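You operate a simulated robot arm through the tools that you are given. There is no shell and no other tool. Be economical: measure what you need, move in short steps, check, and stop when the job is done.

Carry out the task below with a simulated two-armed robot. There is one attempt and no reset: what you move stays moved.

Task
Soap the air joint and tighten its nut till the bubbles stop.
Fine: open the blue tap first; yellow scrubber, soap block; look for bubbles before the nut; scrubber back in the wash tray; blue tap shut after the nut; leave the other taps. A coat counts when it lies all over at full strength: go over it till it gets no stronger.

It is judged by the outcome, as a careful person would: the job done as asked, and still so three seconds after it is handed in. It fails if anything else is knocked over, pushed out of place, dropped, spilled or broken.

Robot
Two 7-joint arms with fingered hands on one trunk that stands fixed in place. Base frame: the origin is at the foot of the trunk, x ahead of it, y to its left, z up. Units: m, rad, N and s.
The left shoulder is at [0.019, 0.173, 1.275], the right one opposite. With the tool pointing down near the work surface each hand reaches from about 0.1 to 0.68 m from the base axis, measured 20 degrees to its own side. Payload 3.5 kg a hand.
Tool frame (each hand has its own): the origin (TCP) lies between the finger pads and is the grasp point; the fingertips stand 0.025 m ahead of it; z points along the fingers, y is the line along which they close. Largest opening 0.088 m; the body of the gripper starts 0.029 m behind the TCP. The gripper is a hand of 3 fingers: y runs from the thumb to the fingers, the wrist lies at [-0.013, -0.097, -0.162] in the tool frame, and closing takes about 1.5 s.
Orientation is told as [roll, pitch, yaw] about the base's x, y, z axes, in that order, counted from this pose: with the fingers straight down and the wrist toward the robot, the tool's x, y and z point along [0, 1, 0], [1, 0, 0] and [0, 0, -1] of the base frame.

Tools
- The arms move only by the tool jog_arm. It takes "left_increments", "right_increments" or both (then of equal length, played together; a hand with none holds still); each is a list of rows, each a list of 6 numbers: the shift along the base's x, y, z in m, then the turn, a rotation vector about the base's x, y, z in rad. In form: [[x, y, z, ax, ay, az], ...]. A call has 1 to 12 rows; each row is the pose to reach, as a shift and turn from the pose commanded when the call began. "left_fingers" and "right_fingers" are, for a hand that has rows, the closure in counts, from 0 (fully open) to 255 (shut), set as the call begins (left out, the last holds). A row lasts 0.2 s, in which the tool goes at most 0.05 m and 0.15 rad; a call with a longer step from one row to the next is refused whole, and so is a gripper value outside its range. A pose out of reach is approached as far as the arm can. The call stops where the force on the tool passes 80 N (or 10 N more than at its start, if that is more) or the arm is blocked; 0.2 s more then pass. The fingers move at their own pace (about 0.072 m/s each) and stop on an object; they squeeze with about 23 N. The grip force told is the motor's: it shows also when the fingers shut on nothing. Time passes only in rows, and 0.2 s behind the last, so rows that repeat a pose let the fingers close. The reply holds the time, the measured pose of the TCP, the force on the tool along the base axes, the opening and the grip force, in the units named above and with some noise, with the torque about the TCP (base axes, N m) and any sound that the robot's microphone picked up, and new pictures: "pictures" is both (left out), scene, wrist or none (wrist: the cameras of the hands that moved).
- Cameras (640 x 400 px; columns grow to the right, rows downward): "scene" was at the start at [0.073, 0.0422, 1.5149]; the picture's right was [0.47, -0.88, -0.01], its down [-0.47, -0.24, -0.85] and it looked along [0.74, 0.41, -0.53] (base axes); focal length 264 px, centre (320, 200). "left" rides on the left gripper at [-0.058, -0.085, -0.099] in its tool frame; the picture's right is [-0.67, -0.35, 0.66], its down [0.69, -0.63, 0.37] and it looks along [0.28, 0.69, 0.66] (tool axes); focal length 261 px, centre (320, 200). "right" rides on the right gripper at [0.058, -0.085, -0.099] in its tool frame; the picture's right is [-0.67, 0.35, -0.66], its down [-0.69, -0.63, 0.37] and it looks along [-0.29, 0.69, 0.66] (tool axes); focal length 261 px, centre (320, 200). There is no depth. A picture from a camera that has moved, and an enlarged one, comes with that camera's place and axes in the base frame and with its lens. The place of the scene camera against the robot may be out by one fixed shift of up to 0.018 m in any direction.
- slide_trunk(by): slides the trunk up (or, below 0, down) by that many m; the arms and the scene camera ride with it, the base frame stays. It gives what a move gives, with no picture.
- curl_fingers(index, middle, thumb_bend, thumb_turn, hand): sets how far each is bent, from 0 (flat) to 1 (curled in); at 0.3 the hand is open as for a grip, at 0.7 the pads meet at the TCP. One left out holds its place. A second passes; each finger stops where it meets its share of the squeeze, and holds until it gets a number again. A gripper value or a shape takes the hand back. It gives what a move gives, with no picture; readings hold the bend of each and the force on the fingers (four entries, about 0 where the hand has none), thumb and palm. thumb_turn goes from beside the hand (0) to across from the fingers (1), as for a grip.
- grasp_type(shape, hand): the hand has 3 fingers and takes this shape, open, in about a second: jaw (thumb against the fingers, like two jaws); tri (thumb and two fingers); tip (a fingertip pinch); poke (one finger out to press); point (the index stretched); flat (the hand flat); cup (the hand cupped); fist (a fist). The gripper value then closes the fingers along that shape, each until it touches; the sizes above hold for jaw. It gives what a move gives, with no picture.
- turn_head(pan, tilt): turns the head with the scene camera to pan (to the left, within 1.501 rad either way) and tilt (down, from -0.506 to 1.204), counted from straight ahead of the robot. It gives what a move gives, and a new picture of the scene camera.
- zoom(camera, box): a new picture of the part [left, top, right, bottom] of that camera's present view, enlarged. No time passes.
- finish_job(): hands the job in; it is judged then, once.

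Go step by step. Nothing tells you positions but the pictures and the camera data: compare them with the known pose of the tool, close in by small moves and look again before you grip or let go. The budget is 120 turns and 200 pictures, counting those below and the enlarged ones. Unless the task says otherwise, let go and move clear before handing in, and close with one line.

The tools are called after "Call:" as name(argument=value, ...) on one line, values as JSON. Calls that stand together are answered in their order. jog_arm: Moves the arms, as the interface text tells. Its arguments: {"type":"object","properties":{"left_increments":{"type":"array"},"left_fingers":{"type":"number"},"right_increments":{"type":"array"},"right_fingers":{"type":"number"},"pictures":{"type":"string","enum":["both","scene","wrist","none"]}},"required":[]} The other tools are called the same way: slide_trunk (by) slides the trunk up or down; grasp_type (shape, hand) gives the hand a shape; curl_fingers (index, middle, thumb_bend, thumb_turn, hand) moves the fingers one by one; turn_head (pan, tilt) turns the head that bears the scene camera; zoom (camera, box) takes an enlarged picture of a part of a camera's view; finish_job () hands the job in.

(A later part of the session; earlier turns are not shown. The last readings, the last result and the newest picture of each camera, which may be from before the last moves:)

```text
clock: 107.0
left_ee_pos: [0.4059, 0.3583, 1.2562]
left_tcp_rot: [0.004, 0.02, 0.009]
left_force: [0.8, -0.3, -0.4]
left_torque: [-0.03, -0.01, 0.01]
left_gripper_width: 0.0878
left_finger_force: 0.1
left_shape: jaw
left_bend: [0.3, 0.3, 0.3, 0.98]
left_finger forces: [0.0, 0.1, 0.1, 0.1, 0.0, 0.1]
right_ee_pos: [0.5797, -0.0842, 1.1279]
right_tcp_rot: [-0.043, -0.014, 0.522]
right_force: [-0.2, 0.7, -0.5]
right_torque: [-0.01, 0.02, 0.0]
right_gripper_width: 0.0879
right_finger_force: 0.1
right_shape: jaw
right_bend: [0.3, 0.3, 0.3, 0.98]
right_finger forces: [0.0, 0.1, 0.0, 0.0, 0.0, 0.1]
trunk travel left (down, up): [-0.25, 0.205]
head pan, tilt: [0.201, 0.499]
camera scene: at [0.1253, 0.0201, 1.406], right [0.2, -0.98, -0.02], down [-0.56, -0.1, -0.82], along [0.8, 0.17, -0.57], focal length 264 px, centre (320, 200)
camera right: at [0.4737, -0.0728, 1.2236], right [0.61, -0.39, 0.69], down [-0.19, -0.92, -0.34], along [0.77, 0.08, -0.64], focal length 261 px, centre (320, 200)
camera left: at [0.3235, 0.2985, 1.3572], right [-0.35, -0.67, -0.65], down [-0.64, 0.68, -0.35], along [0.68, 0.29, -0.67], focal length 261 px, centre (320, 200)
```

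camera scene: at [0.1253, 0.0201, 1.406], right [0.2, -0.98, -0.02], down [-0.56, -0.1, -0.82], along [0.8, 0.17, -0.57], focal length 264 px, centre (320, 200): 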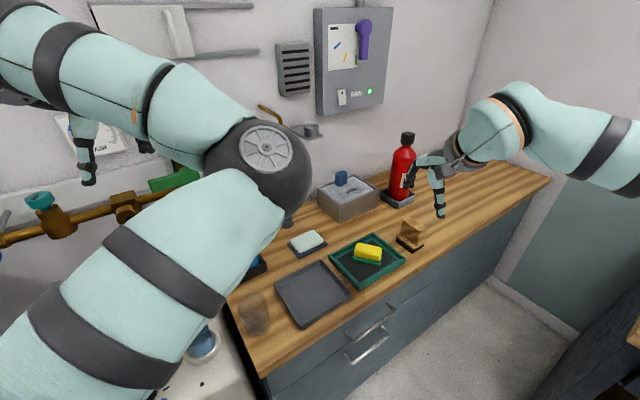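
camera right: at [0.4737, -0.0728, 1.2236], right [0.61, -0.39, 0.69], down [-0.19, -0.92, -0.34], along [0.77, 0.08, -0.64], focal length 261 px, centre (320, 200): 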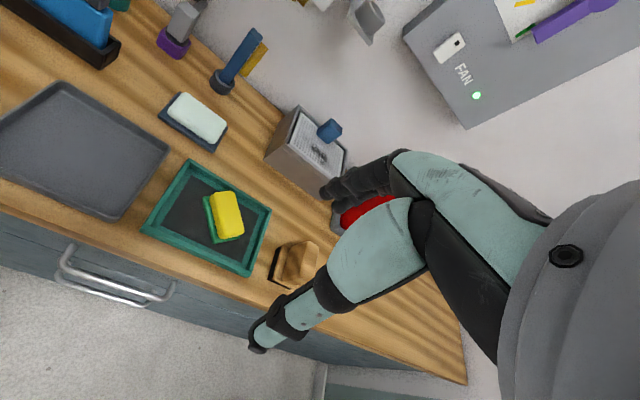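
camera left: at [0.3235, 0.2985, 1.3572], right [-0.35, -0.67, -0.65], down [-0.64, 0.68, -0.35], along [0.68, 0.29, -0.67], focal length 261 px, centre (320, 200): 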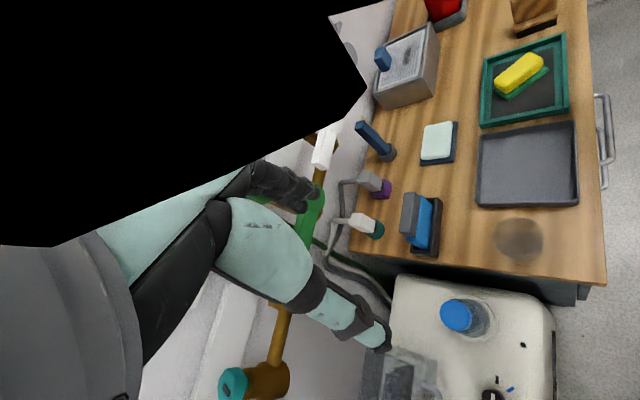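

The scrubber was turned slightly by my fingers: its long axis now lies roughly along y, short axis along −10°, centre ≈ (0.732, 0.0), still inside the wash tray. That suits the left hand pointing straight ahead. I'll move the right arm away and the left out over the tray.

Call:
jog_arm(left_increments=[[0.024, -0.034, 0.0, 0.002, -0.028, -0.017], [0.048, -0.068, 0.0, 0.004, -0.056, -0.033], [0.072, -0.102, 0.0, 0.007, -0.083, -0.05], [0.096, -0.137, 0.0, 0.009, -0.111, -0.067], [0.12, -0.171, -0.0, 0.011, -0.139, -0.083], [0.144, -0.205, -0.02, 0.013, -0.167, -0.1], [0.168, -0.24, -0.04, 0.016, -0.194, -0.117], [0.192, -0.275, -0.06, 0.018, -0.222, -0.133], [0.214, -0.308, -0.08, 0.02, -0.25, -0.15]], right_increments=[[-0.022, -0.025, 0.0, 0, 0, -0.05], [-0.045, -0.05, 0.0, 0, 0, -0.1], [-0.067, -0.08, 0.0, 0, 0, -0.15], [-0.09, -0.11, 0.0, 0, 0, -0.2], [-0.115, -0.14, 0.0, 0, 0, -0.25], [-0.14, -0.17, 0.0, 0, 0, -0.3], [-0.165, -0.2, 0.0, 0, 0, -0.36], [-0.185, -0.23, 0.0, 0, 0, -0.42], [-0.205, -0.26, 0.0, 0, 0, -0.5]], pictures="none")

Call:
slide_trunk(by=-0.12)

Call:
turn_head(pan=0.1, tilt=0.45)

Call:
zoom(camera="left", box=[0, 0, 640, 400])

```text
clock: 109.0
left_ee_pos: [0.6264, 0.0633, 1.1848]
left_tcp_rot: [0.055, -0.254, -0.122]
left_force: [-0.6, -0.3, -0.8]
left_torque: [0.01, -0.01, 0.0]
left_gripper_width: 0.0878
left_finger_force: 0.0
left_shape: jaw
left_bend: [0.3, 0.3, 0.3, 0.98]
left_finger forces: [0.0, 0.0, 0.0, 0.0, 0.0, 0.0]
right_ee_pos: [0.3741, -0.3449, 1.1279]
right_tcp_rot: [-0.04, -0.013, 0.022]
right_force: [0.0, 0.3, -0.3]
right_torque: [-0.02, 0.0, 0.03]
right_gripper_width: 0.0877
right_finger_force: 0.1
right_shape: jaw
right_bend: [0.3, 0.3, 0.3, 0.98]
right_finger forces: [0.1, 0.1, 0.0, 0.0, 0.1, 0.1]
trunk travel left (down, up): [-0.25, 0.205]
head pan, tilt: [0.201, 0.499]
```

```text
clock: 110.5
left_ee_pos: [0.6334, 0.084, 1.0679]
left_tcp_rot: [0.071, -0.261, -0.086]
left_force: [0.1, 0.1, 0.6]
left_torque: [-0.02, 0.02, 0.01]
left_gripper_width: 0.0877
left_finger_force: 0.0
left_shape: jaw
left_bend: [0.3, 0.3, 0.3, 0.98]
left_finger forces: [0.1, 0.0, 0.0, 0.1, 0.1, 0.0]
right_ee_pos: [0.3736, -0.3461, 1.008]
right_tcp_rot: [-0.041, -0.014, 0.023]
right_force: [0.1, -0.9, 0.4]
right_torque: [0.02, 0.0, 0.0]
right_gripper_width: 0.0879
right_finger_force: 0.0
right_shape: jaw
right_bend: [0.3, 0.3, 0.3, 0.98]
right_finger forces: [0.1, 0.0, 0.1, 0.0, 0.0, 0.0]
trunk travel left (down, up): [-0.13, 0.325]
head pan, tilt: [0.201, 0.499]
```

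```text
clock: 111.2
left_ee_pos: [0.6341, 0.0852, 1.0699]
left_tcp_rot: [0.066, -0.265, -0.079]
left_force: [-0.9, -0.1, 0.6]
left_torque: [-0.01, 0.0, -0.02]
left_gripper_width: 0.0878
left_finger_force: 0.1
left_shape: jaw
left_bend: [0.3, 0.3, 0.3, 0.98]
left_finger forces: [0.1, 0.0, 0.0, 0.0, 0.0, 0.0]
right_ee_pos: [0.3739, -0.3459, 1.0074]
right_tcp_rot: [-0.042, -0.013, 0.021]
right_force: [0.1, 0.4, -0.2]
right_torque: [0.0, -0.01, 0.01]
right_gripper_width: 0.0879
right_finger_force: 0.1
right_shape: jaw
right_bend: [0.3, 0.3, 0.3, 0.98]
right_finger forces: [0.0, 0.1, 0.0, 0.0, 0.1, 0.1]
trunk travel left (down, up): [-0.13, 0.325]
head pan, tilt: [0.099, 0.45]
camera scene: at [0.2132, 0.0088, 1.2549], right [0.1, -0.99, -0.03], down [-0.66, -0.04, -0.75], along [0.74, 0.09, -0.66], focal length 264 px, centre (320, 200)
```

scene: 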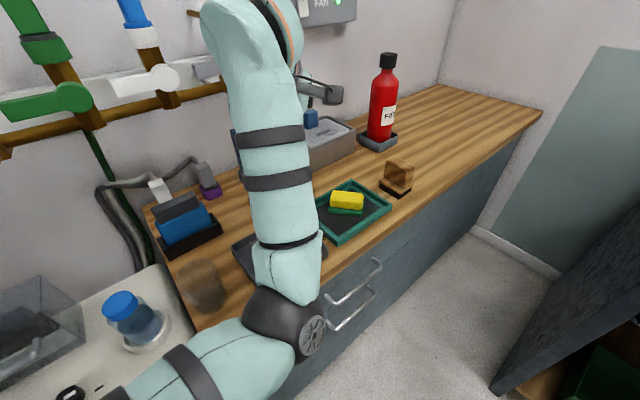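

```text
1.00 times, centred on (320, 200) of left (not enlarged: the box is as wide or as high as the picture)
camera zoom: at [0.5224, 0.0294, 1.1392], right [-0.2, -0.61, -0.77], down [-0.46, 0.75, -0.47], along [0.86, 0.26, -0.44], focal length 261 px, centre (320, 200)
```

zoom: 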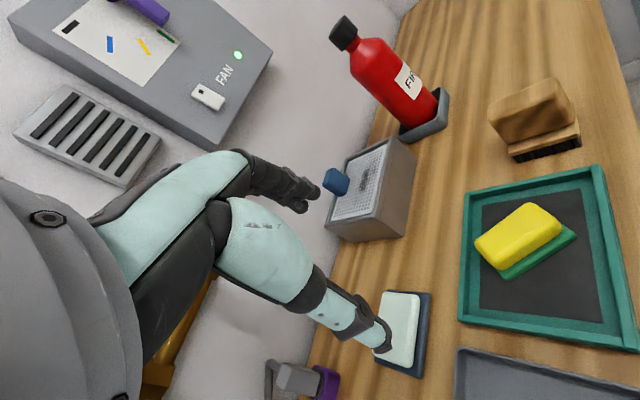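

Scrubber confirmed at about (0.731, 0.002). Moving over it from here.

Call:
jog_arm(left_increments=[[0.02, -0.02, -0.03, 0, 0, -0.02], [0.04, -0.04, -0.06, 0, 0, -0.04], [0.06, -0.06, -0.1, -0.03, 0, -0.06], [0.08, -0.075, -0.14, -0.06, 0, -0.08]], pictures="both")

```text
clock: 112.4
left_ee_pos: [0.7208, 0.0133, 0.9261]
left_tcp_rot: [0.019, -0.272, -0.163]
left_force: [0.3, 0.0, -1.2]
left_torque: [0.01, -0.02, 0.03]
left_gripper_width: 0.0876
left_finger_force: 0.1
left_shape: jaw
left_bend: [0.3, 0.3, 0.3, 0.98]
left_finger forces: [0.0, 0.1, 0.1, 0.1, 0.0, 0.0]
right_ee_pos: [0.3745, -0.3453, 1.0081]
right_tcp_rot: [-0.042, -0.013, 0.023]
right_force: [-0.4, -0.3, 0.1]
right_torque: [0.02, 0.02, -0.01]
right_gripper_width: 0.0878
right_finger_force: 0.2
right_shape: jaw
right_bend: [0.3, 0.3, 0.3, 0.98]
right_finger forces: [0.1, 0.0, 0.1, 0.0, 0.1, 0.0]
trunk travel left (down, up): [-0.13, 0.325]
head pan, tilt: [0.099, 0.45]
stopped in row 4 (left hand): the arm was blocked; the commanded pose is now the measured one
camera scene: at [0.2129, 0.009, 1.255], right [0.1, -0.99, -0.03], down [-0.66, -0.04, -0.75], along [0.74, 0.09, -0.66], focal length 264 px, centre (320, 200)
camera left: at [0.6033, -0.0293, 0.9978], right [-0.26, -0.62, -0.74], down [-0.39, 0.77, -0.51], along [0.88, 0.16, -0.44], focal length 261 px, centre (320, 200)
```

scene: 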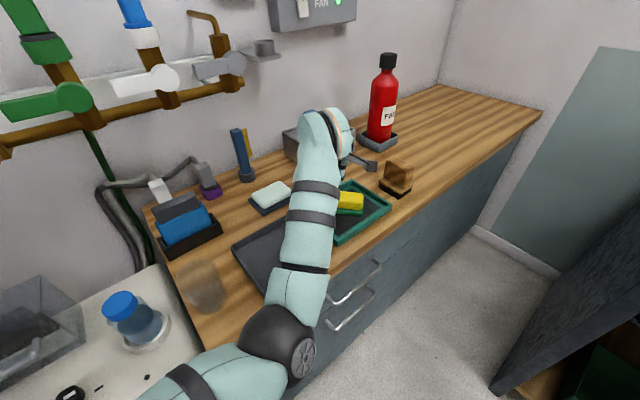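
left: 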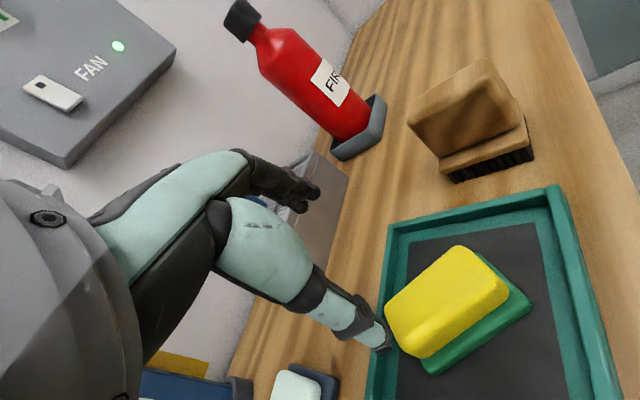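

Excellent reach here. Scrubber centre (0.7295, 0.003), short axis at −13°. I'll align and descend part way, levelling the hand.

Call:
jog_arm(left_increments=[[0.004, -0.006, -0.02, 0.008, 0.05, -0.02], [0.008, -0.011, -0.05, 0.016, 0.1, -0.04], [0.008, -0.011, -0.08, 0.025, 0.14, -0.06]], pictures="both")

```text
clock: 113.4
left_ee_pos: [0.7374, 0.0253, 0.8432]
left_tcp_rot: [0.039, -0.131, -0.196]
left_force: [0.1, -0.1, 1.2]
left_torque: [0.03, -0.04, 0.01]
left_gripper_width: 0.0878
left_finger_force: 0.0
left_shape: jaw
left_bend: [0.3, 0.3, 0.3, 0.98]
left_finger forces: [0.1, 0.1, 0.1, 0.0, 0.0, 0.0]
right_ee_pos: [0.3737, -0.3452, 1.0066]
right_tcp_rot: [-0.041, -0.013, 0.021]
right_force: [-0.3, 0.5, -0.1]
right_torque: [0.02, 0.01, 0.0]
right_gripper_width: 0.0874
right_finger_force: 0.0
right_shape: jaw
right_bend: [0.3, 0.3, 0.3, 0.98]
right_finger forces: [0.1, 0.0, 0.0, 0.0, 0.0, 0.0]
trunk travel left (down, up): [-0.13, 0.325]
head pan, tilt: [0.099, 0.45]
stopped in row 3 (left hand): the arm was blocked; the commanded pose is now the measured one
camera scene: at [0.2132, 0.0088, 1.2549], right [0.1, -0.99, -0.03], down [-0.66, -0.04, -0.75], along [0.74, 0.09, -0.66], focal length 264 px, centre (320, 200)
camera left: at [0.6294, -0.0162, 0.9294], right [-0.38, -0.58, -0.72], down [-0.43, 0.8, -0.42], along [0.82, 0.15, -0.55], focal length 261 px, centre (320, 200)
```

scene: 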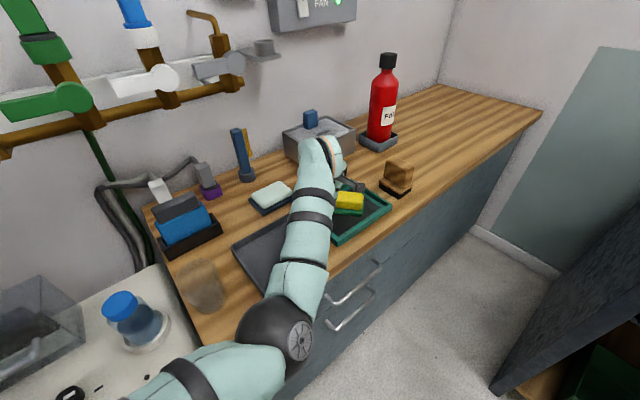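
left: 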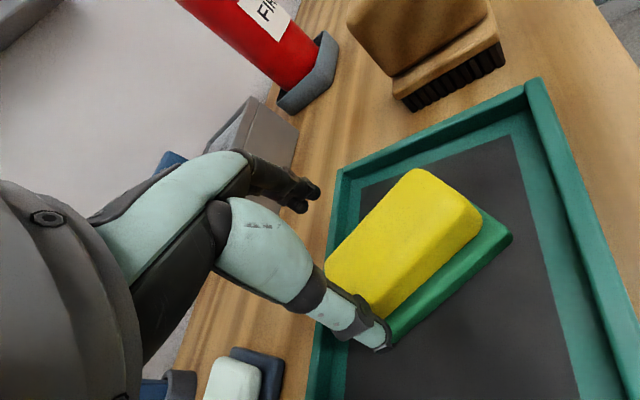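

The hand is 2 cm too far left; correct sideways first, then descend slowly.

Call:
jog_arm(left_increments=[[-0.004, -0.011, 0.0, 0, 0, 0], [-0.007, -0.022, 0.0, 0, 0, 0], [-0.007, -0.022, -0.014, 0, 0, 0], [-0.007, -0.022, -0.028, 0, 0, 0]], pictures="wrist")

```text
clock: 114.6
left_ee_pos: [0.746, 0.047, 0.8204]
left_tcp_rot: [0.07, -0.143, -0.142]
left_force: [-0.3, -0.3, -0.1]
left_torque: [-0.01, 0.01, 0.04]
left_gripper_width: 0.088
left_finger_force: 0.0
left_shape: jaw
left_bend: [0.3, 0.3, 0.3, 0.98]
left_finger forces: [0.0, 0.0, 0.1, 0.0, 0.0, 0.0]
right_ee_pos: [0.3743, -0.3448, 1.0071]
right_tcp_rot: [-0.041, -0.012, 0.023]
right_force: [-0.3, 0.9, -0.2]
right_torque: [-0.04, -0.01, 0.01]
right_gripper_width: 0.0879
right_finger_force: 0.1
right_shape: jaw
right_bend: [0.3, 0.3, 0.3, 0.98]
right_finger forces: [0.1, 0.1, 0.0, 0.0, 0.0, 0.1]
trunk travel left (down, up): [-0.13, 0.325]
head pan, tilt: [0.099, 0.45]
stopped in row 4 (left hand): the arm was blocked; the commanded pose is now the measured one
camera left: at [0.6404, -0.0043, 0.9021], right [-0.33, -0.58, -0.74], down [-0.47, 0.78, -0.4], along [0.82, 0.22, -0.53], focal length 261 px, centre (320, 200)
```

left: 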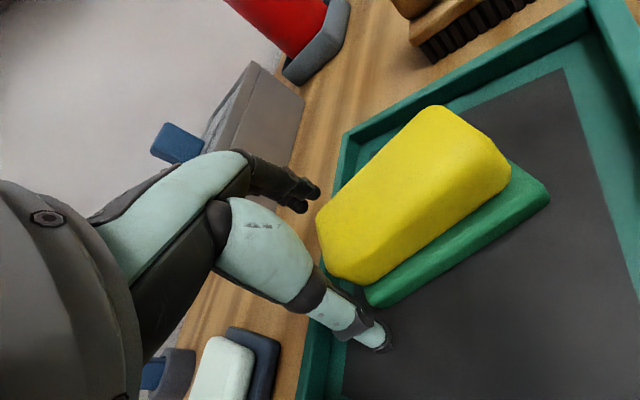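

The forearm seems to be resting on the bench edge and sliding left. I'll raise the trunk 5 cm for clearance and re-approach.

Call:
slide_trunk(by=0.06)

Call:
jog_arm(left_increments=[[-0.003, -0.015, 0.0, 0, 0, -0.02], [-0.006, -0.03, 0.0, 0, 0, -0.04], [-0.01, -0.042, 0.0, -0.02, 0, -0.06], [-0.013, -0.044, 0.0, -0.03, 0, -0.07]], pictures="both")

```text
clock: 115.6
left_ee_pos: [0.7438, 0.0403, 0.8796]
left_tcp_rot: [0.066, -0.14, -0.148]
left_force: [0.6, -0.4, -0.3]
left_torque: [0.0, 0.03, 0.0]
left_gripper_width: 0.0878
left_finger_force: 0.2
left_shape: jaw
left_bend: [0.3, 0.3, 0.3, 0.98]
left_finger forces: [0.1, 0.1, 0.0, 0.0, 0.0, 0.0]
right_ee_pos: [0.375, -0.3447, 1.0675]
right_tcp_rot: [-0.039, -0.011, 0.024]
right_force: [-0.5, -0.6, -0.4]
right_torque: [-0.02, 0.03, -0.01]
right_gripper_width: 0.0877
right_finger_force: 0.1
right_shape: jaw
right_bend: [0.3, 0.3, 0.3, 0.98]
right_finger forces: [0.0, 0.0, 0.1, 0.1, 0.0, 0.0]
trunk travel left (down, up): [-0.19, 0.265]
head pan, tilt: [0.099, 0.45]
```

```text
clock: 116.6
left_ee_pos: [0.7357, 0.0054, 0.8793]
left_tcp_rot: [0.041, -0.147, -0.204]
left_force: [-1.0, -0.3, 0.4]
left_torque: [0.01, 0.0, -0.02]
left_gripper_width: 0.0878
left_finger_force: 0.0
left_shape: jaw
left_bend: [0.3, 0.3, 0.3, 0.98]
left_finger forces: [0.1, 0.1, 0.1, 0.1, 0.1, 0.0]
right_ee_pos: [0.3749, -0.3446, 1.0672]
right_tcp_rot: [-0.042, -0.012, 0.022]
right_force: [0.6, 0.4, -0.1]
right_torque: [0.0, 0.0, 0.01]
right_gripper_width: 0.0878
right_finger_force: 0.1
right_shape: jaw
right_bend: [0.3, 0.3, 0.3, 0.98]
right_finger forces: [0.0, 0.0, 0.0, 0.0, 0.0, 0.1]
trunk travel left (down, up): [-0.19, 0.265]
head pan, tilt: [0.099, 0.45]
camera scene: at [0.1671, 0.0089, 1.3366], right [0.1, -0.99, -0.02], down [-0.59, -0.04, -0.81], along [0.8, 0.09, -0.59], focal length 264 px, centre (320, 200)
camera left: at [0.627, -0.0359, 0.9629], right [-0.37, -0.58, -0.73], down [-0.42, 0.8, -0.43], along [0.83, 0.15, -0.54], focal length 261 px, centre (320, 200)
```

scene: 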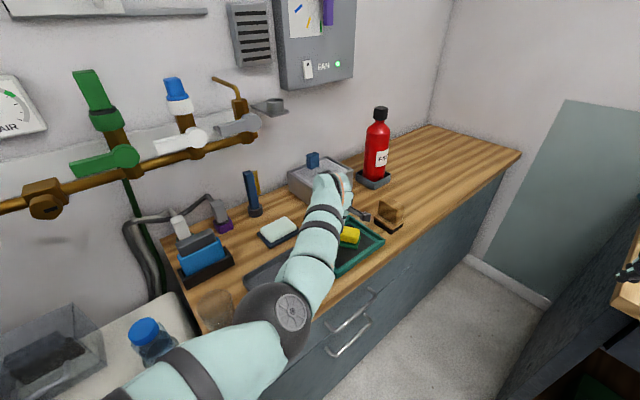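
left: 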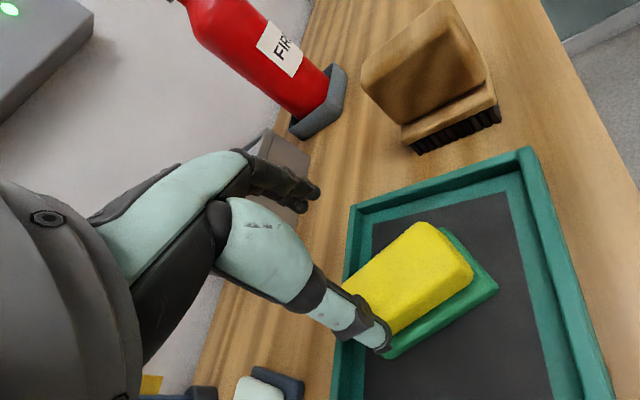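

Right above it and reach is comfortable. Descend slowly.

Call:
jog_arm(left_increments=[[-0.003, -0.002, -0.012, 0, 0, 0], [-0.006, -0.004, -0.024, 0, 0, 0], [-0.006, -0.004, -0.036, 0, 0, 0], [-0.006, -0.004, -0.048, 0, 0, 0], [-0.006, -0.004, -0.06, 0, 0, 0]], pictures="wrist")

```text
clock: 117.8
left_ee_pos: [0.7245, -0.0084, 0.8171]
left_tcp_rot: [0.039, -0.145, -0.218]
left_force: [-0.2, -0.6, -0.1]
left_torque: [0.0, 0.05, -0.01]
left_gripper_width: 0.0878
left_finger_force: 0.0
left_shape: jaw
left_bend: [0.3, 0.3, 0.3, 0.97]
left_finger forces: [0.0, 0.0, 0.1, 0.0, 0.4, 0.1]
right_ee_pos: [0.3744, -0.3456, 1.0674]
right_tcp_rot: [-0.04, -0.013, 0.023]
right_force: [-0.4, 0.2, 0.5]
right_torque: [0.01, -0.01, 0.0]
right_gripper_width: 0.0877
right_finger_force: 0.1
right_shape: jaw
right_bend: [0.3, 0.3, 0.3, 0.98]
right_finger forces: [0.0, 0.0, 0.0, 0.1, 0.0, 0.1]
trunk travel left (down, up): [-0.19, 0.265]
head pan, tilt: [0.099, 0.45]
camera left: at [0.6151, -0.0479, 0.9011], right [-0.38, -0.58, -0.72], down [-0.41, 0.81, -0.43], along [0.83, 0.14, -0.54], focal length 261 px, centre (320, 200)
```

left: 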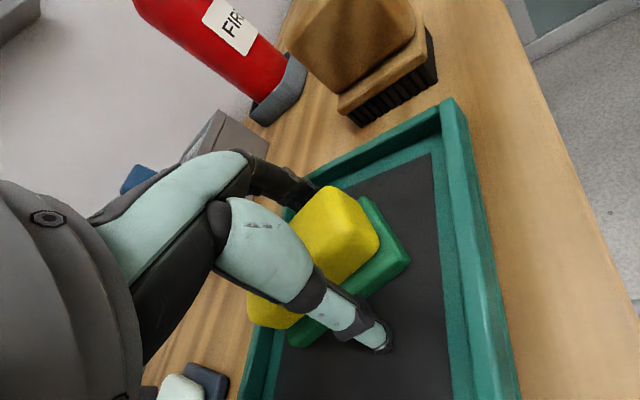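

The fingers straddle the scrubber well. Lower a bit more and close.

Call:
jog_arm(left_increments=[[0, 0, -0.006, 0, 0, 0], [0, 0, -0.012, 0, 0, 0]], pictures="none")

Call:
jog_arm(left_increments=[[0, 0, 0, 0, 0, 0], [0, 0, 0, 0, 0, 0], [0, 0, 0, 0, 0, 0], [0, 0, 0, 0, 0, 0], [0, 0, 0, 0, 0, 0], [0, 0, 0, 0, 0, 0], [0, 0, 0, 0, 0, 0], [0, 0, 0, 0, 0, 0]], left_fingers=255, pictures="wrist")

```text
clock: 118.4
left_ee_pos: [0.7241, -0.0066, 0.8162]
left_tcp_rot: [0.043, -0.161, -0.212]
left_force: [11.0, -6.1, 47.9]
left_torque: [0.19, 2.07, 0.24]
left_gripper_width: 0.0868
left_finger_force: 0.0
left_shape: jaw
left_bend: [0.3, 0.3, 0.29, 0.98]
left_finger forces: [0.0, 0.0, 0.1, 0.1, 47.0, 0.0]
right_ee_pos: [0.3676, -0.3466, 1.071]
right_tcp_rot: [-0.042, -0.02, 0.023]
right_force: [0.1, -0.4, 0.4]
right_torque: [0.0, -0.01, -0.04]
right_gripper_width: 0.0883
right_finger_force: 0.1
right_shape: jaw
right_bend: [0.3, 0.3, 0.3, 0.98]
right_finger forces: [0.0, 0.0, 0.0, 0.1, 0.1, 0.1]
trunk travel left (down, up): [-0.19, 0.265]
head pan, tilt: [0.099, 0.45]
```

```text
clock: 120.2
left_ee_pos: [0.7219, -0.0086, 0.8167]
left_tcp_rot: [0.043, -0.16, -0.215]
left_force: [4.2, -5.3, 60.6]
left_torque: [0.39, 2.88, 0.21]
left_gripper_width: 0.0486
left_finger_force: 22.8
left_shape: jaw
left_bend: [0.73, 0.61, 0.31, 0.98]
left_finger forces: [12.1, 6.0, 0.0, 0.0, 78.8, 0.0]
right_ee_pos: [0.3659, -0.3463, 1.0705]
right_tcp_rot: [-0.039, -0.02, 0.022]
right_force: [-0.4, -1.3, 0.0]
right_torque: [0.01, -0.03, 0.03]
right_gripper_width: 0.088
right_finger_force: 0.1
right_shape: jaw
right_bend: [0.3, 0.3, 0.3, 0.98]
right_finger forces: [0.1, 0.0, 0.1, 0.1, 0.0, 0.0]
trunk travel left (down, up): [-0.19, 0.265]
head pan, tilt: [0.099, 0.45]
camera left: at [0.611, -0.0476, 0.8989], right [-0.37, -0.58, -0.73], down [-0.4, 0.81, -0.43], along [0.84, 0.14, -0.53], focal length 261 px, centre (320, 200)
```

left: 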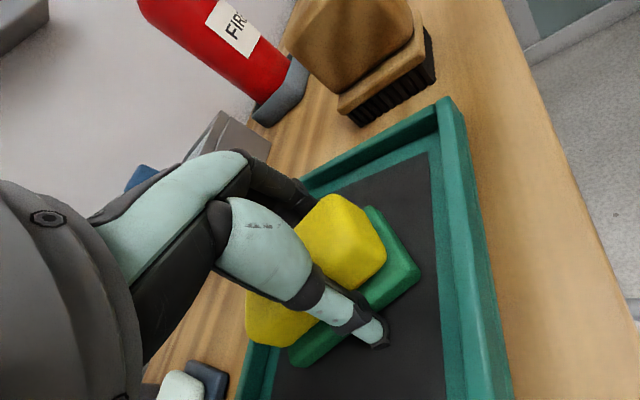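

Gripped at 4.9 cm width, but the thumb presses on the tray. Ease up a little, then lift.

Call:
jog_arm(left_increments=[[0, 0, 0.008, 0, 0, 0], [0, 0, 0.012, 0, 0, 0], [0, 0, 0.012, 0, 0, 0], [0, 0, 0.012, 0, 0, 0], [0, 0, 0.03, 0, 0, 0], [0, 0, 0.06, 0, 0, 0]], pictures="both")

```text
clock: 121.8
left_ee_pos: [0.7418, 0.0378, 0.8713]
left_tcp_rot: [0.057, -0.153, -0.152]
left_force: [0.9, 0.2, 0.3]
left_torque: [0.0, -0.03, -0.01]
left_gripper_width: 0.0461
left_finger_force: 23.1
left_shape: jaw
left_bend: [0.73, 0.61, 0.34, 0.98]
left_finger forces: [15.2, 8.0, 0.1, 0.0, 23.6, 0.0]
right_ee_pos: [0.3741, -0.3456, 1.0663]
right_tcp_rot: [-0.04, -0.013, 0.022]
right_force: [-0.6, 0.0, -0.4]
right_torque: [0.0, 0.03, 0.01]
right_gripper_width: 0.0882
right_finger_force: 0.1
right_shape: jaw
right_bend: [0.3, 0.3, 0.3, 0.98]
right_finger forces: [0.0, 0.0, 0.1, 0.0, 0.0, 0.0]
trunk travel left (down, up): [-0.19, 0.265]
head pan, tilt: [0.099, 0.45]
stopped in row 6 (left hand): the arm was blocked; the commanded pose is now the measured one
camera scene: at [0.1676, 0.0087, 1.3365], right [0.1, -0.99, -0.02], down [-0.59, -0.04, -0.8], along [0.8, 0.09, -0.59], focal length 264 px, centre (320, 200)
camera left: at [0.6341, -0.0093, 0.953], right [-0.33, -0.59, -0.74], down [-0.46, 0.78, -0.42], along [0.82, 0.2, -0.53], focal length 261 px, centre (320, 200)
```

scene: 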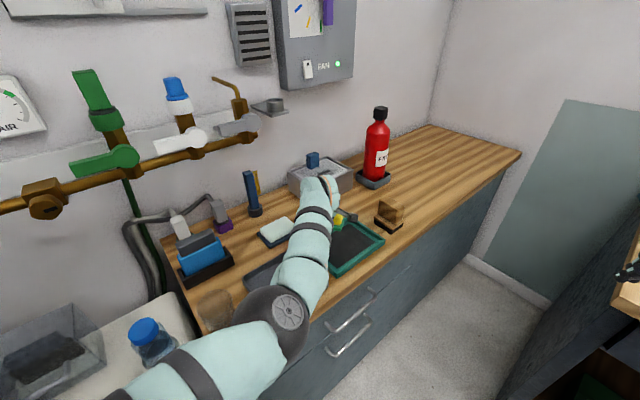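
left: 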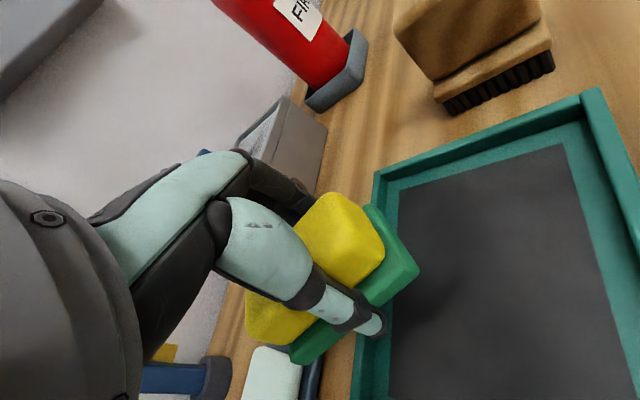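

Scrubber in hand (grip steady). Next the soap block at about (0.750, 0.208). I'll raise the trunk a little for elbow clearance over the cup and move above the soap.

Call:
slide_trunk(by=0.05)

Call:
jog_arm(left_increments=[[0.0, 0.025, 0.01, 0, 0, 0.02], [0.0, 0.05, 0.01, 0, 0, 0.04], [0.0, 0.075, 0.01, 0, 0, 0.06], [0.0, 0.1, 0.01, 0, 0, 0.08], [0.0, 0.125, 0.01, 0, 0, 0.1], [0.0, 0.15, 0.01, 0, 0, 0.12], [0.0, 0.17, 0.0, 0, 0, 0.14]], pictures="both")

```text
clock: 122.7
left_ee_pos: [0.7391, 0.0332, 0.9203]
left_tcp_rot: [0.057, -0.154, -0.161]
left_force: [0.6, 0.8, 0.1]
left_torque: [-0.02, -0.01, 0.0]
left_gripper_width: 0.0458
left_finger_force: 22.3
left_shape: jaw
left_bend: [0.73, 0.61, 0.34, 0.98]
left_finger forces: [15.2, 7.9, 0.0, 0.0, 23.4, 0.1]
right_ee_pos: [0.3736, -0.345, 1.1171]
right_tcp_rot: [-0.038, -0.012, 0.023]
right_force: [0.2, -0.4, 0.0]
right_torque: [0.04, 0.0, -0.01]
right_gripper_width: 0.0878
right_finger_force: 0.0
right_shape: jaw
right_bend: [0.3, 0.3, 0.3, 0.98]
right_finger forces: [0.1, 0.0, 0.0, 0.0, 0.0, 0.0]
trunk travel left (down, up): [-0.24, 0.215]
head pan, tilt: [0.099, 0.45]
```

```text
clock: 124.3
left_ee_pos: [0.7375, 0.2051, 0.9202]
left_tcp_rot: [0.057, -0.152, -0.021]
left_force: [0.4, -0.2, 0.0]
left_torque: [0.01, -0.01, -0.01]
left_gripper_width: 0.0458
left_finger_force: 22.8
left_shape: jaw
left_bend: [0.73, 0.61, 0.34, 0.98]
left_finger forces: [15.1, 7.8, 0.1, 0.1, 23.0, 0.0]
right_ee_pos: [0.3751, -0.3436, 1.1171]
right_tcp_rot: [-0.041, -0.012, 0.022]
right_force: [-0.3, 0.1, -0.3]
right_torque: [0.03, -0.01, -0.02]
right_gripper_width: 0.088
right_finger_force: 0.2
right_shape: jaw
right_bend: [0.3, 0.3, 0.3, 0.98]
right_finger forces: [0.0, 0.0, 0.0, 0.1, 0.0, 0.0]
trunk travel left (down, up): [-0.24, 0.215]
head pan, tilt: [0.099, 0.45]
camera scene: at [0.1349, 0.0094, 1.3982], right [0.1, -0.99, -0.01], down [-0.54, -0.04, -0.84], along [0.84, 0.09, -0.54], focal length 264 px, centre (320, 200)
camera left: at [0.6383, 0.1426, 1.0028], right [-0.25, -0.63, -0.74], down [-0.56, 0.72, -0.42], along [0.79, 0.31, -0.53], focal length 261 px, centre (320, 200)
```

scene: 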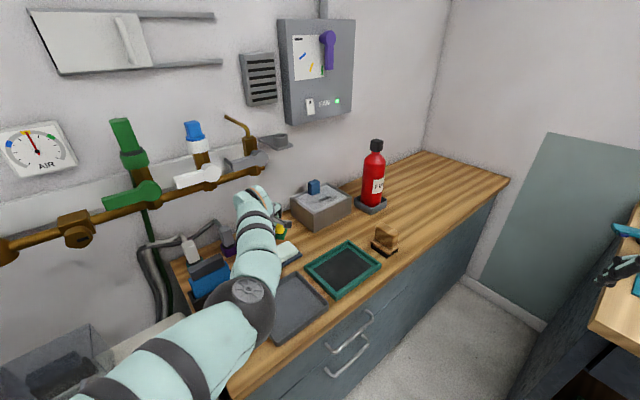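
left: 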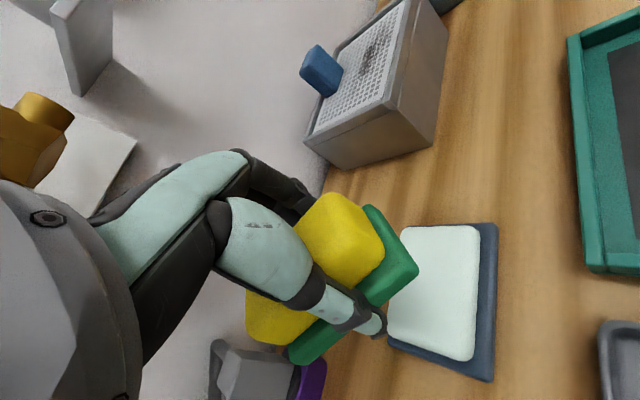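

The scrubber is right above the soap (0.741, 0.201). Descend until the pad touches.

Call:
jog_arm(left_increments=[[0.003, -0.003, -0.02, 0, 0, 0], [0.003, -0.003, -0.04, 0, 0, 0], [0.003, -0.003, -0.055, 0, 0, 0], [0.003, -0.003, -0.066, 0, 0, 0], [0.003, -0.003, -0.074, 0, 0, 0]], pictures="wrist")

```text
clock: 125.5
left_ee_pos: [0.7417, 0.1997, 0.8465]
left_tcp_rot: [0.056, -0.155, -0.019]
left_force: [0.7, 1.2, 0.0]
left_torque: [0.02, 0.03, 0.03]
left_gripper_width: 0.0461
left_finger_force: 22.9
left_shape: jaw
left_bend: [0.73, 0.61, 0.34, 0.98]
left_finger forces: [15.1, 7.6, 0.1, 0.0, 23.0, 0.0]
right_ee_pos: [0.3734, -0.345, 1.1187]
right_tcp_rot: [-0.042, -0.01, 0.022]
right_force: [-0.8, -0.3, 0.2]
right_torque: [0.02, 0.01, 0.01]
right_gripper_width: 0.0877
right_finger_force: 0.0
right_shape: jaw
right_bend: [0.3, 0.3, 0.3, 0.98]
right_finger forces: [0.0, 0.0, 0.0, 0.1, 0.1, 0.1]
trunk travel left (down, up): [-0.24, 0.215]
head pan, tilt: [0.099, 0.45]
camera left: at [0.6417, 0.1382, 0.9286], right [-0.25, -0.63, -0.74], down [-0.56, 0.72, -0.42], along [0.79, 0.31, -0.53], focal length 261 px, centre (320, 200)
```

left: 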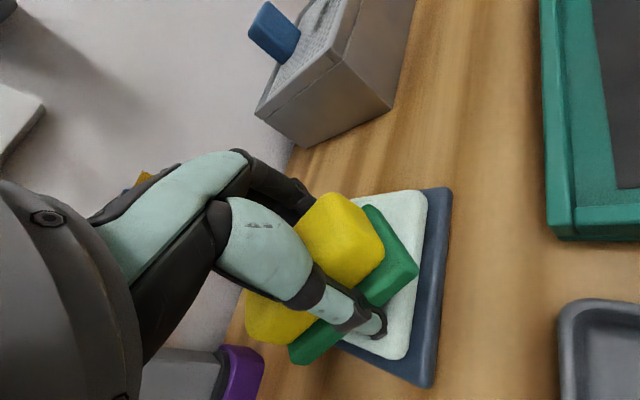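

Call:
jog_arm(left_increments=[[0.0, 0.0, -0.006, 0, 0, 0], [0.0, 0.0, -0.012, 0, 0, 0], [0.0, 0.0, -0.018, 0, 0, 0]], pictures="none")

```text
clock: 126.3
left_ee_pos: [0.7404, 0.1977, 0.8414]
left_tcp_rot: [0.061, -0.171, -0.022]
left_force: [10.2, -5.3, 56.7]
left_torque: [-0.06, 2.22, 0.23]
left_gripper_width: 0.0462
left_finger_force: 22.9
left_shape: jaw
left_bend: [0.73, 0.6, 0.35, 0.99]
left_finger forces: [16.0, 9.0, 0.0, 0.1, 80.2, 0.0]
right_ee_pos: [0.3665, -0.3496, 1.1197]
right_tcp_rot: [-0.037, -0.02, 0.021]
right_force: [0.8, -0.2, -0.3]
right_torque: [0.03, -0.03, 0.02]
right_gripper_width: 0.0881
right_finger_force: 0.1
right_shape: jaw
right_bend: [0.3, 0.3, 0.3, 0.98]
right_finger forces: [0.0, 0.0, 0.1, 0.0, 0.2, 0.0]
trunk travel left (down, up): [-0.24, 0.215]
head pan, tilt: [0.099, 0.45]
```

Contact, but mostly through the thumb. I'll raise a bit, tip the far edge of the pad down, and touch again with the pad itself.

Call:
jog_arm(left_increments=[[0.0, 0.0, 0.02, 0, 0, 0], [0.0, 0.0, 0.025, 0, 0.12, 0], [-0.005, 0.0, 0.025, 0, 0.24, 0], [-0.01, 0.0, 0.015, 0, 0.24, 0], [-0.01, 0.0, 0.007, 0, 0.24, 0], [-0.01, 0.0, 0.0, 0, 0.24, 0]], pictures="wrist")

```text
clock: 127.7
left_ee_pos: [0.7129, 0.1986, 0.8369]
left_tcp_rot: [0.055, 0.08, -0.02]
left_force: [3.9, -1.9, 17.7]
left_torque: [-0.18, -0.3, 0.02]
left_gripper_width: 0.0468
left_finger_force: 22.7
left_shape: jaw
left_bend: [0.73, 0.6, 0.35, 0.98]
left_finger forces: [34.4, 8.2, 0.0, 0.0, 24.9, 0.0]
left hand out of reach, approached as far as the arm can: row 2, 3, 4, 5, 6
right_ee_pos: [0.3707, -0.3473, 1.1196]
right_tcp_rot: [-0.041, -0.016, 0.022]
right_force: [-0.4, -0.6, 0.6]
right_torque: [0.01, 0.0, 0.01]
right_gripper_width: 0.0877
right_finger_force: 0.2
right_shape: jaw
right_bend: [0.3, 0.3, 0.3, 0.98]
right_finger forces: [0.0, 0.0, 0.0, 0.0, 0.1, 0.1]
trunk travel left (down, up): [-0.24, 0.215]
head pan, tilt: [0.099, 0.45]
camera left: at [0.6349, 0.1368, 0.9399], right [-0.41, -0.63, -0.66], down [-0.64, 0.72, -0.28], along [0.65, 0.31, -0.7], focal length 261 px, centre (320, 200)
```

left: 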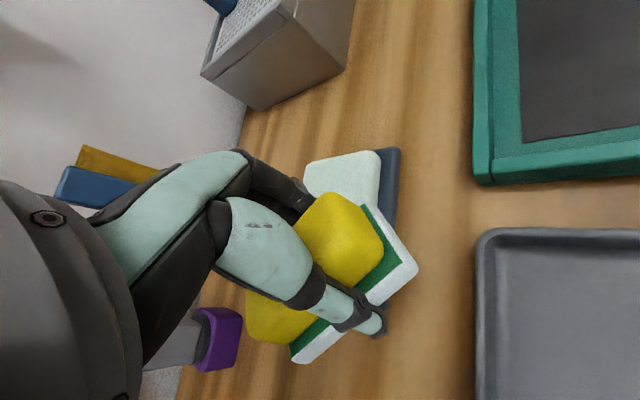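

The pad already shows a white soap layer. A few light strokes to load it well.

Call:
jog_arm(left_increments=[[0.01, 0.01, 0.0, 0, 0, 0], [0.02, 0.015, 0.0, 0, 0, 0], [0.02, -0.01, 0.0, 0, 0, 0], [0.01, -0.015, 0.0, 0, 0, 0], [0.0, 0.0, 0.0, 0, 0, 0], [0.015, 0.01, 0.0, 0, 0, 0], [0.02, -0.01, 0.0, 0, 0, 0], [0.0, 0.0, 0.01, 0, 0, 0], [0.0, 0.0, 0.05, 0, 0, 0], [0.0, 0.0, 0.09, 0, 0, 0]], pictures="both")

```text
clock: 129.9
left_ee_pos: [0.7307, 0.1922, 0.9175]
left_tcp_rot: [0.051, 0.088, -0.019]
left_force: [0.0, 0.2, -1.1]
left_torque: [0.01, -0.04, -0.01]
left_gripper_width: 0.0466
left_finger_force: 23.3
left_shape: jaw
left_bend: [0.73, 0.61, 0.34, 0.98]
left_finger forces: [14.3, 8.1, 0.0, 0.0, 22.5, 0.1]
left hand out of reach, approached as far as the arm can: row 1, 2, 3, 4, 6, 7, 9, 10
right_ee_pos: [0.3723, -0.3452, 1.1174]
right_tcp_rot: [-0.041, -0.014, 0.024]
right_force: [-0.3, 0.0, -0.4]
right_torque: [-0.01, -0.01, 0.05]
right_gripper_width: 0.0879
right_finger_force: 0.1
right_shape: jaw
right_bend: [0.3, 0.3, 0.3, 0.98]
right_finger forces: [0.0, 0.1, 0.0, 0.1, 0.0, 0.1]
trunk travel left (down, up): [-0.24, 0.215]
head pan, tilt: [0.099, 0.45]
camera scene: at [0.1338, 0.0083, 1.3983], right [0.1, -0.99, -0.01], down [-0.54, -0.04, -0.84], along [0.84, 0.09, -0.54], focal length 264 px, centre (320, 200)
camera left: at [0.6534, 0.1301, 1.0211], right [-0.42, -0.63, -0.66], down [-0.64, 0.72, -0.27], along [0.64, 0.31, -0.7], focal length 261 px, centre (320, 200)
```

scene: 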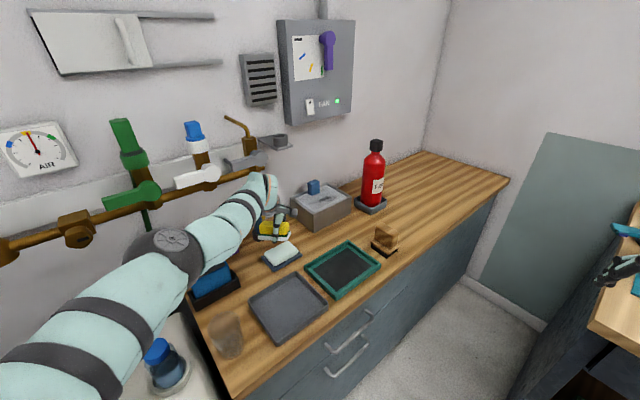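
left: 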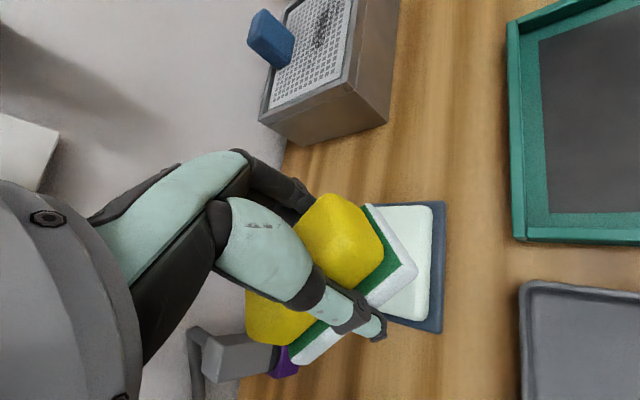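

The pad is soaped. Now I'll raise the trunk and bring the scrubber toward the brass joint near (0.51, 0.56, 1.08).

Call:
slide_trunk(by=0.2)

Call:
turn_head(pan=0.75, tilt=0.5)

```text
clock: 132.1
left_ee_pos: [0.7187, 0.1933, 1.2017]
left_tcp_rot: [0.055, -0.024, -0.02]
left_force: [0.0, -0.3, -0.4]
left_torque: [-0.02, 0.0, 0.03]
left_gripper_width: 0.0467
left_finger_force: 23.2
left_shape: jaw
left_bend: [0.73, 0.61, 0.34, 0.98]
left_finger forces: [14.3, 8.2, 0.1, 0.0, 22.6, 0.1]
right_ee_pos: [0.3747, -0.3449, 1.3173]
right_tcp_rot: [-0.041, -0.012, 0.023]
right_force: [-0.1, -0.4, 0.1]
right_torque: [-0.03, 0.03, 0.01]
right_gripper_width: 0.0878
right_finger_force: 0.0
right_shape: jaw
right_bend: [0.3, 0.3, 0.3, 0.98]
right_finger forces: [0.1, 0.0, 0.0, 0.1, 0.0, 0.0]
trunk travel left (down, up): [-0.44, 0.015]
head pan, tilt: [0.099, 0.45]
```

```text
clock: 133.1
left_ee_pos: [0.7192, 0.1922, 1.201]
left_tcp_rot: [0.055, -0.025, -0.021]
left_force: [-0.3, 1.0, -1.0]
left_torque: [-0.03, 0.0, 0.0]
left_gripper_width: 0.0465
left_finger_force: 22.7
left_shape: jaw
left_bend: [0.73, 0.61, 0.34, 0.98]
left_finger forces: [14.4, 8.1, 0.0, 0.1, 22.5, 0.1]
right_ee_pos: [0.3745, -0.3453, 1.318]
right_tcp_rot: [-0.041, -0.015, 0.022]
right_force: [0.0, 0.2, -0.3]
right_torque: [0.01, 0.01, 0.02]
right_gripper_width: 0.0879
right_finger_force: 0.0
right_shape: jaw
right_bend: [0.3, 0.3, 0.3, 0.98]
right_finger forces: [0.1, 0.0, 0.1, 0.0, 0.0, 0.0]
trunk travel left (down, up): [-0.44, 0.015]
head pan, tilt: [0.75, 0.499]
camera scene: at [0.0441, 0.0615, 1.6116], right [0.68, -0.73, 0.0], down [-0.35, -0.33, -0.88], along [0.64, 0.6, -0.48], focal length 264 px, centre (320, 200)
```

scene: 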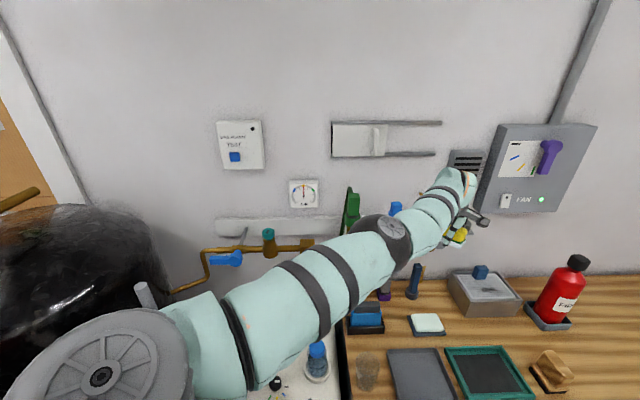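

Call:
jog_arm(left_increments=[[-0.03, 0.0, 0.03, 0, 0, 0.05], [-0.065, 0.01, 0.05, 0, 0, 0.12], [-0.1, 0.03, 0.06, 0, 0, 0.2], [-0.13, 0.06, 0.06, 0, 0, 0.28], [-0.16, 0.09, 0.06, 0, 0, 0.36], [-0.19, 0.12, 0.06, 0, 0, 0.44], [-0.22, 0.15, 0.06, 0, 0, 0.52], [-0.245, 0.18, 0.06, 0, 0, 0.6], [-0.265, 0.21, 0.06, 0, 0, 0.68], [-0.27, 0.24, 0.06, 0, 0, 0.76]], pictures="both")

```text
clock: 135.3
left_ee_pos: [0.4492, 0.4343, 1.259]
left_tcp_rot: [0.053, -0.021, 0.74]
left_force: [-0.6, -0.2, -0.4]
left_torque: [-0.03, -0.01, 0.01]
left_gripper_width: 0.0466
left_finger_force: 23.2
left_shape: jaw
left_bend: [0.73, 0.61, 0.34, 0.98]
left_finger forces: [14.1, 7.9, 0.0, 0.0, 21.8, 0.0]
right_ee_pos: [0.3736, -0.3443, 1.3184]
right_tcp_rot: [-0.041, -0.013, 0.025]
right_force: [-0.1, 0.1, 1.0]
right_torque: [-0.02, 0.01, 0.0]
right_gripper_width: 0.0879
right_finger_force: 0.0
right_shape: jaw
right_bend: [0.3, 0.3, 0.3, 0.98]
right_finger forces: [0.0, 0.0, 0.0, 0.0, 0.1, 0.0]
trunk travel left (down, up): [-0.44, 0.015]
head pan, tilt: [0.75, 0.499]
camera scene: at [0.0445, 0.0638, 1.6115], right [0.68, -0.73, 0.0], down [-0.35, -0.33, -0.88], along [0.64, 0.6, -0.48], focal length 264 px, centre (320, 200)
camera left: at [0.4282, 0.3283, 1.3544], right [0.18, -0.69, -0.7], down [-0.93, 0.1, -0.34], along [0.31, 0.71, -0.63], focal length 261 px, centre (320, 200)
```

scene: 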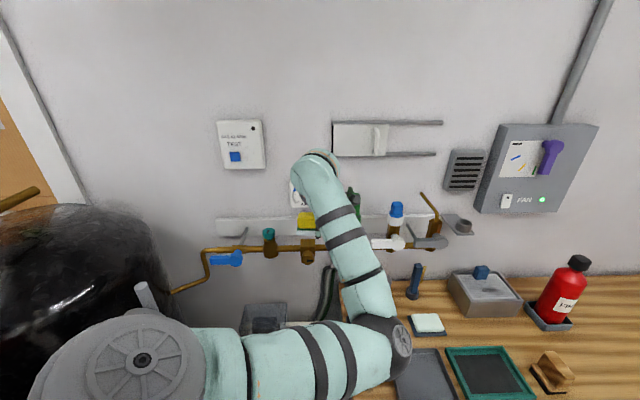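
left: 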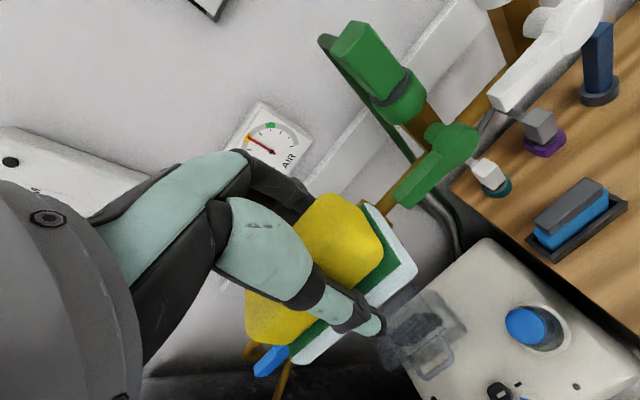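

The joint sits just beyond and below the pad. I'll bring the pad down onto the top of the brass block gradually.

Call:
jog_arm(left_increments=[[0.014, 0.03, 0.0, 0, 0, 0.03], [0.028, 0.06, -0.01, 0, 0, 0.06], [0.042, 0.09, -0.03, 0, 0, 0.09], [0.055, 0.115, -0.05, 0, 0, 0.11], [0.055, 0.115, -0.07, 0, 0, 0.11]], pictures="both")

```text
clock: 136.5
left_ee_pos: [0.5045, 0.5499, 1.1902]
left_tcp_rot: [0.054, -0.025, 0.849]
left_force: [0.0, -0.2, 0.5]
left_torque: [-0.01, 0.01, 0.0]
left_gripper_width: 0.0464
left_finger_force: 22.9
left_shape: jaw
left_bend: [0.73, 0.61, 0.34, 0.98]
left_finger forces: [14.2, 7.7, 0.0, 0.0, 21.7, 0.0]
right_ee_pos: [0.3738, -0.3456, 1.3182]
right_tcp_rot: [-0.04, -0.012, 0.024]
right_force: [0.1, 0.7, 0.2]
right_torque: [0.0, 0.05, -0.02]
right_gripper_width: 0.0881
right_finger_force: 0.0
right_shape: jaw
right_bend: [0.3, 0.3, 0.3, 0.98]
right_finger forces: [0.1, 0.0, 0.1, 0.1, 0.1, 0.0]
trunk travel left (down, up): [-0.44, 0.015]
head pan, tilt: [0.75, 0.499]
camera scene: at [0.0441, 0.0619, 1.6116], right [0.68, -0.73, 0.0], down [-0.35, -0.33, -0.88], along [0.64, 0.6, -0.48], focal length 264 px, centre (320, 200)
camera left: at [0.4945, 0.442, 1.2841], right [0.26, -0.67, -0.7], down [-0.94, 0.0, -0.34], along [0.23, 0.74, -0.63], focal length 261 px, centre (320, 200)
```

scene: 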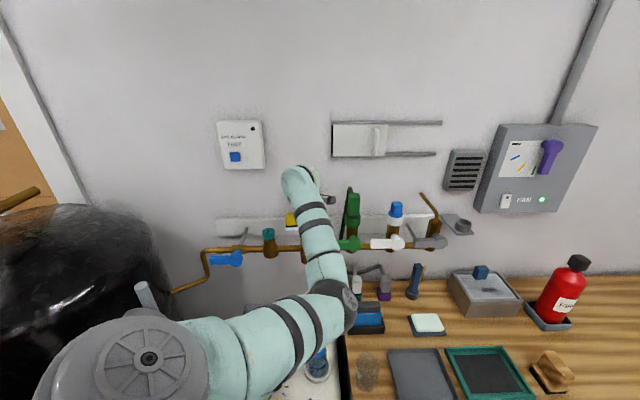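
left: 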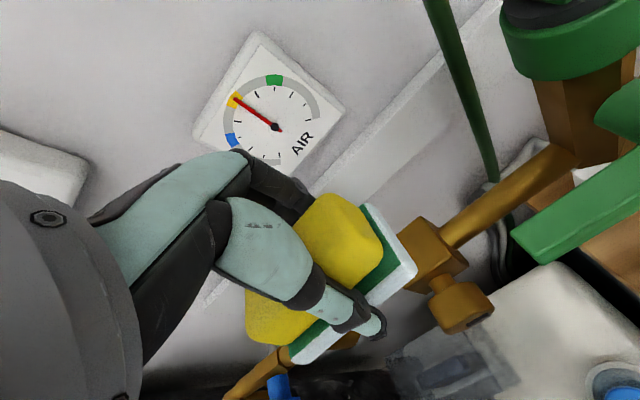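

The block and its nut (proud on a neck) are visible right beside the pad. I'll shift ~3 cm right and lower the pad onto the block.

Call:
jog_arm(left_increments=[[0.013, -0.007, 0.0, 0, 0, 0], [0.026, -0.014, -0.005, 0, 0, 0], [0.026, -0.014, -0.015, 0, 0, 0], [0.026, -0.014, -0.025, 0, 0, 0], [0.026, -0.014, -0.034, 0, 0, 0]], pictures="wrist")

```text
clock: 137.7
left_ee_pos: [0.531, 0.5345, 1.1581]
left_tcp_rot: [0.055, -0.023, 0.85]
left_force: [0.4, 0.4, 0.3]
left_torque: [-0.01, 0.01, 0.0]
left_gripper_width: 0.0463
left_finger_force: 22.2
left_shape: jaw
left_bend: [0.73, 0.61, 0.34, 0.98]
left_finger forces: [14.2, 7.6, 0.0, 0.0, 21.8, 0.1]
right_ee_pos: [0.3734, -0.3446, 1.3171]
right_tcp_rot: [-0.042, -0.013, 0.023]
right_force: [0.9, 1.0, 1.6]
right_torque: [0.02, 0.01, 0.0]
right_gripper_width: 0.0876
right_finger_force: 0.0
right_shape: jaw
right_bend: [0.3, 0.3, 0.3, 0.98]
right_finger forces: [0.1, 0.0, 0.0, 0.0, 0.1, 0.1]
trunk travel left (down, up): [-0.44, 0.015]
head pan, tilt: [0.75, 0.499]
camera left: at [0.5202, 0.4266, 1.2518], right [0.26, -0.67, -0.7], down [-0.94, 0.0, -0.34], along [0.23, 0.74, -0.63], focal length 261 px, centre (320, 200)
```

left: 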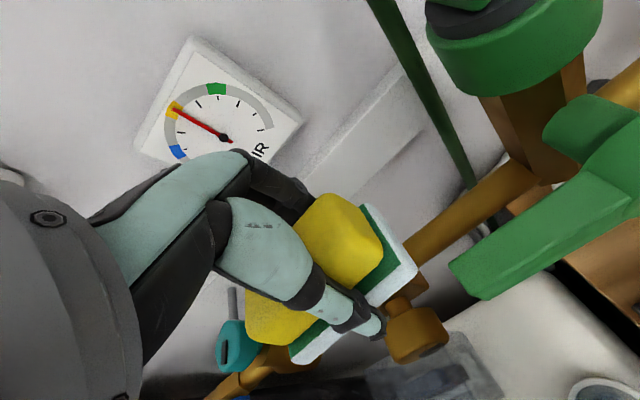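

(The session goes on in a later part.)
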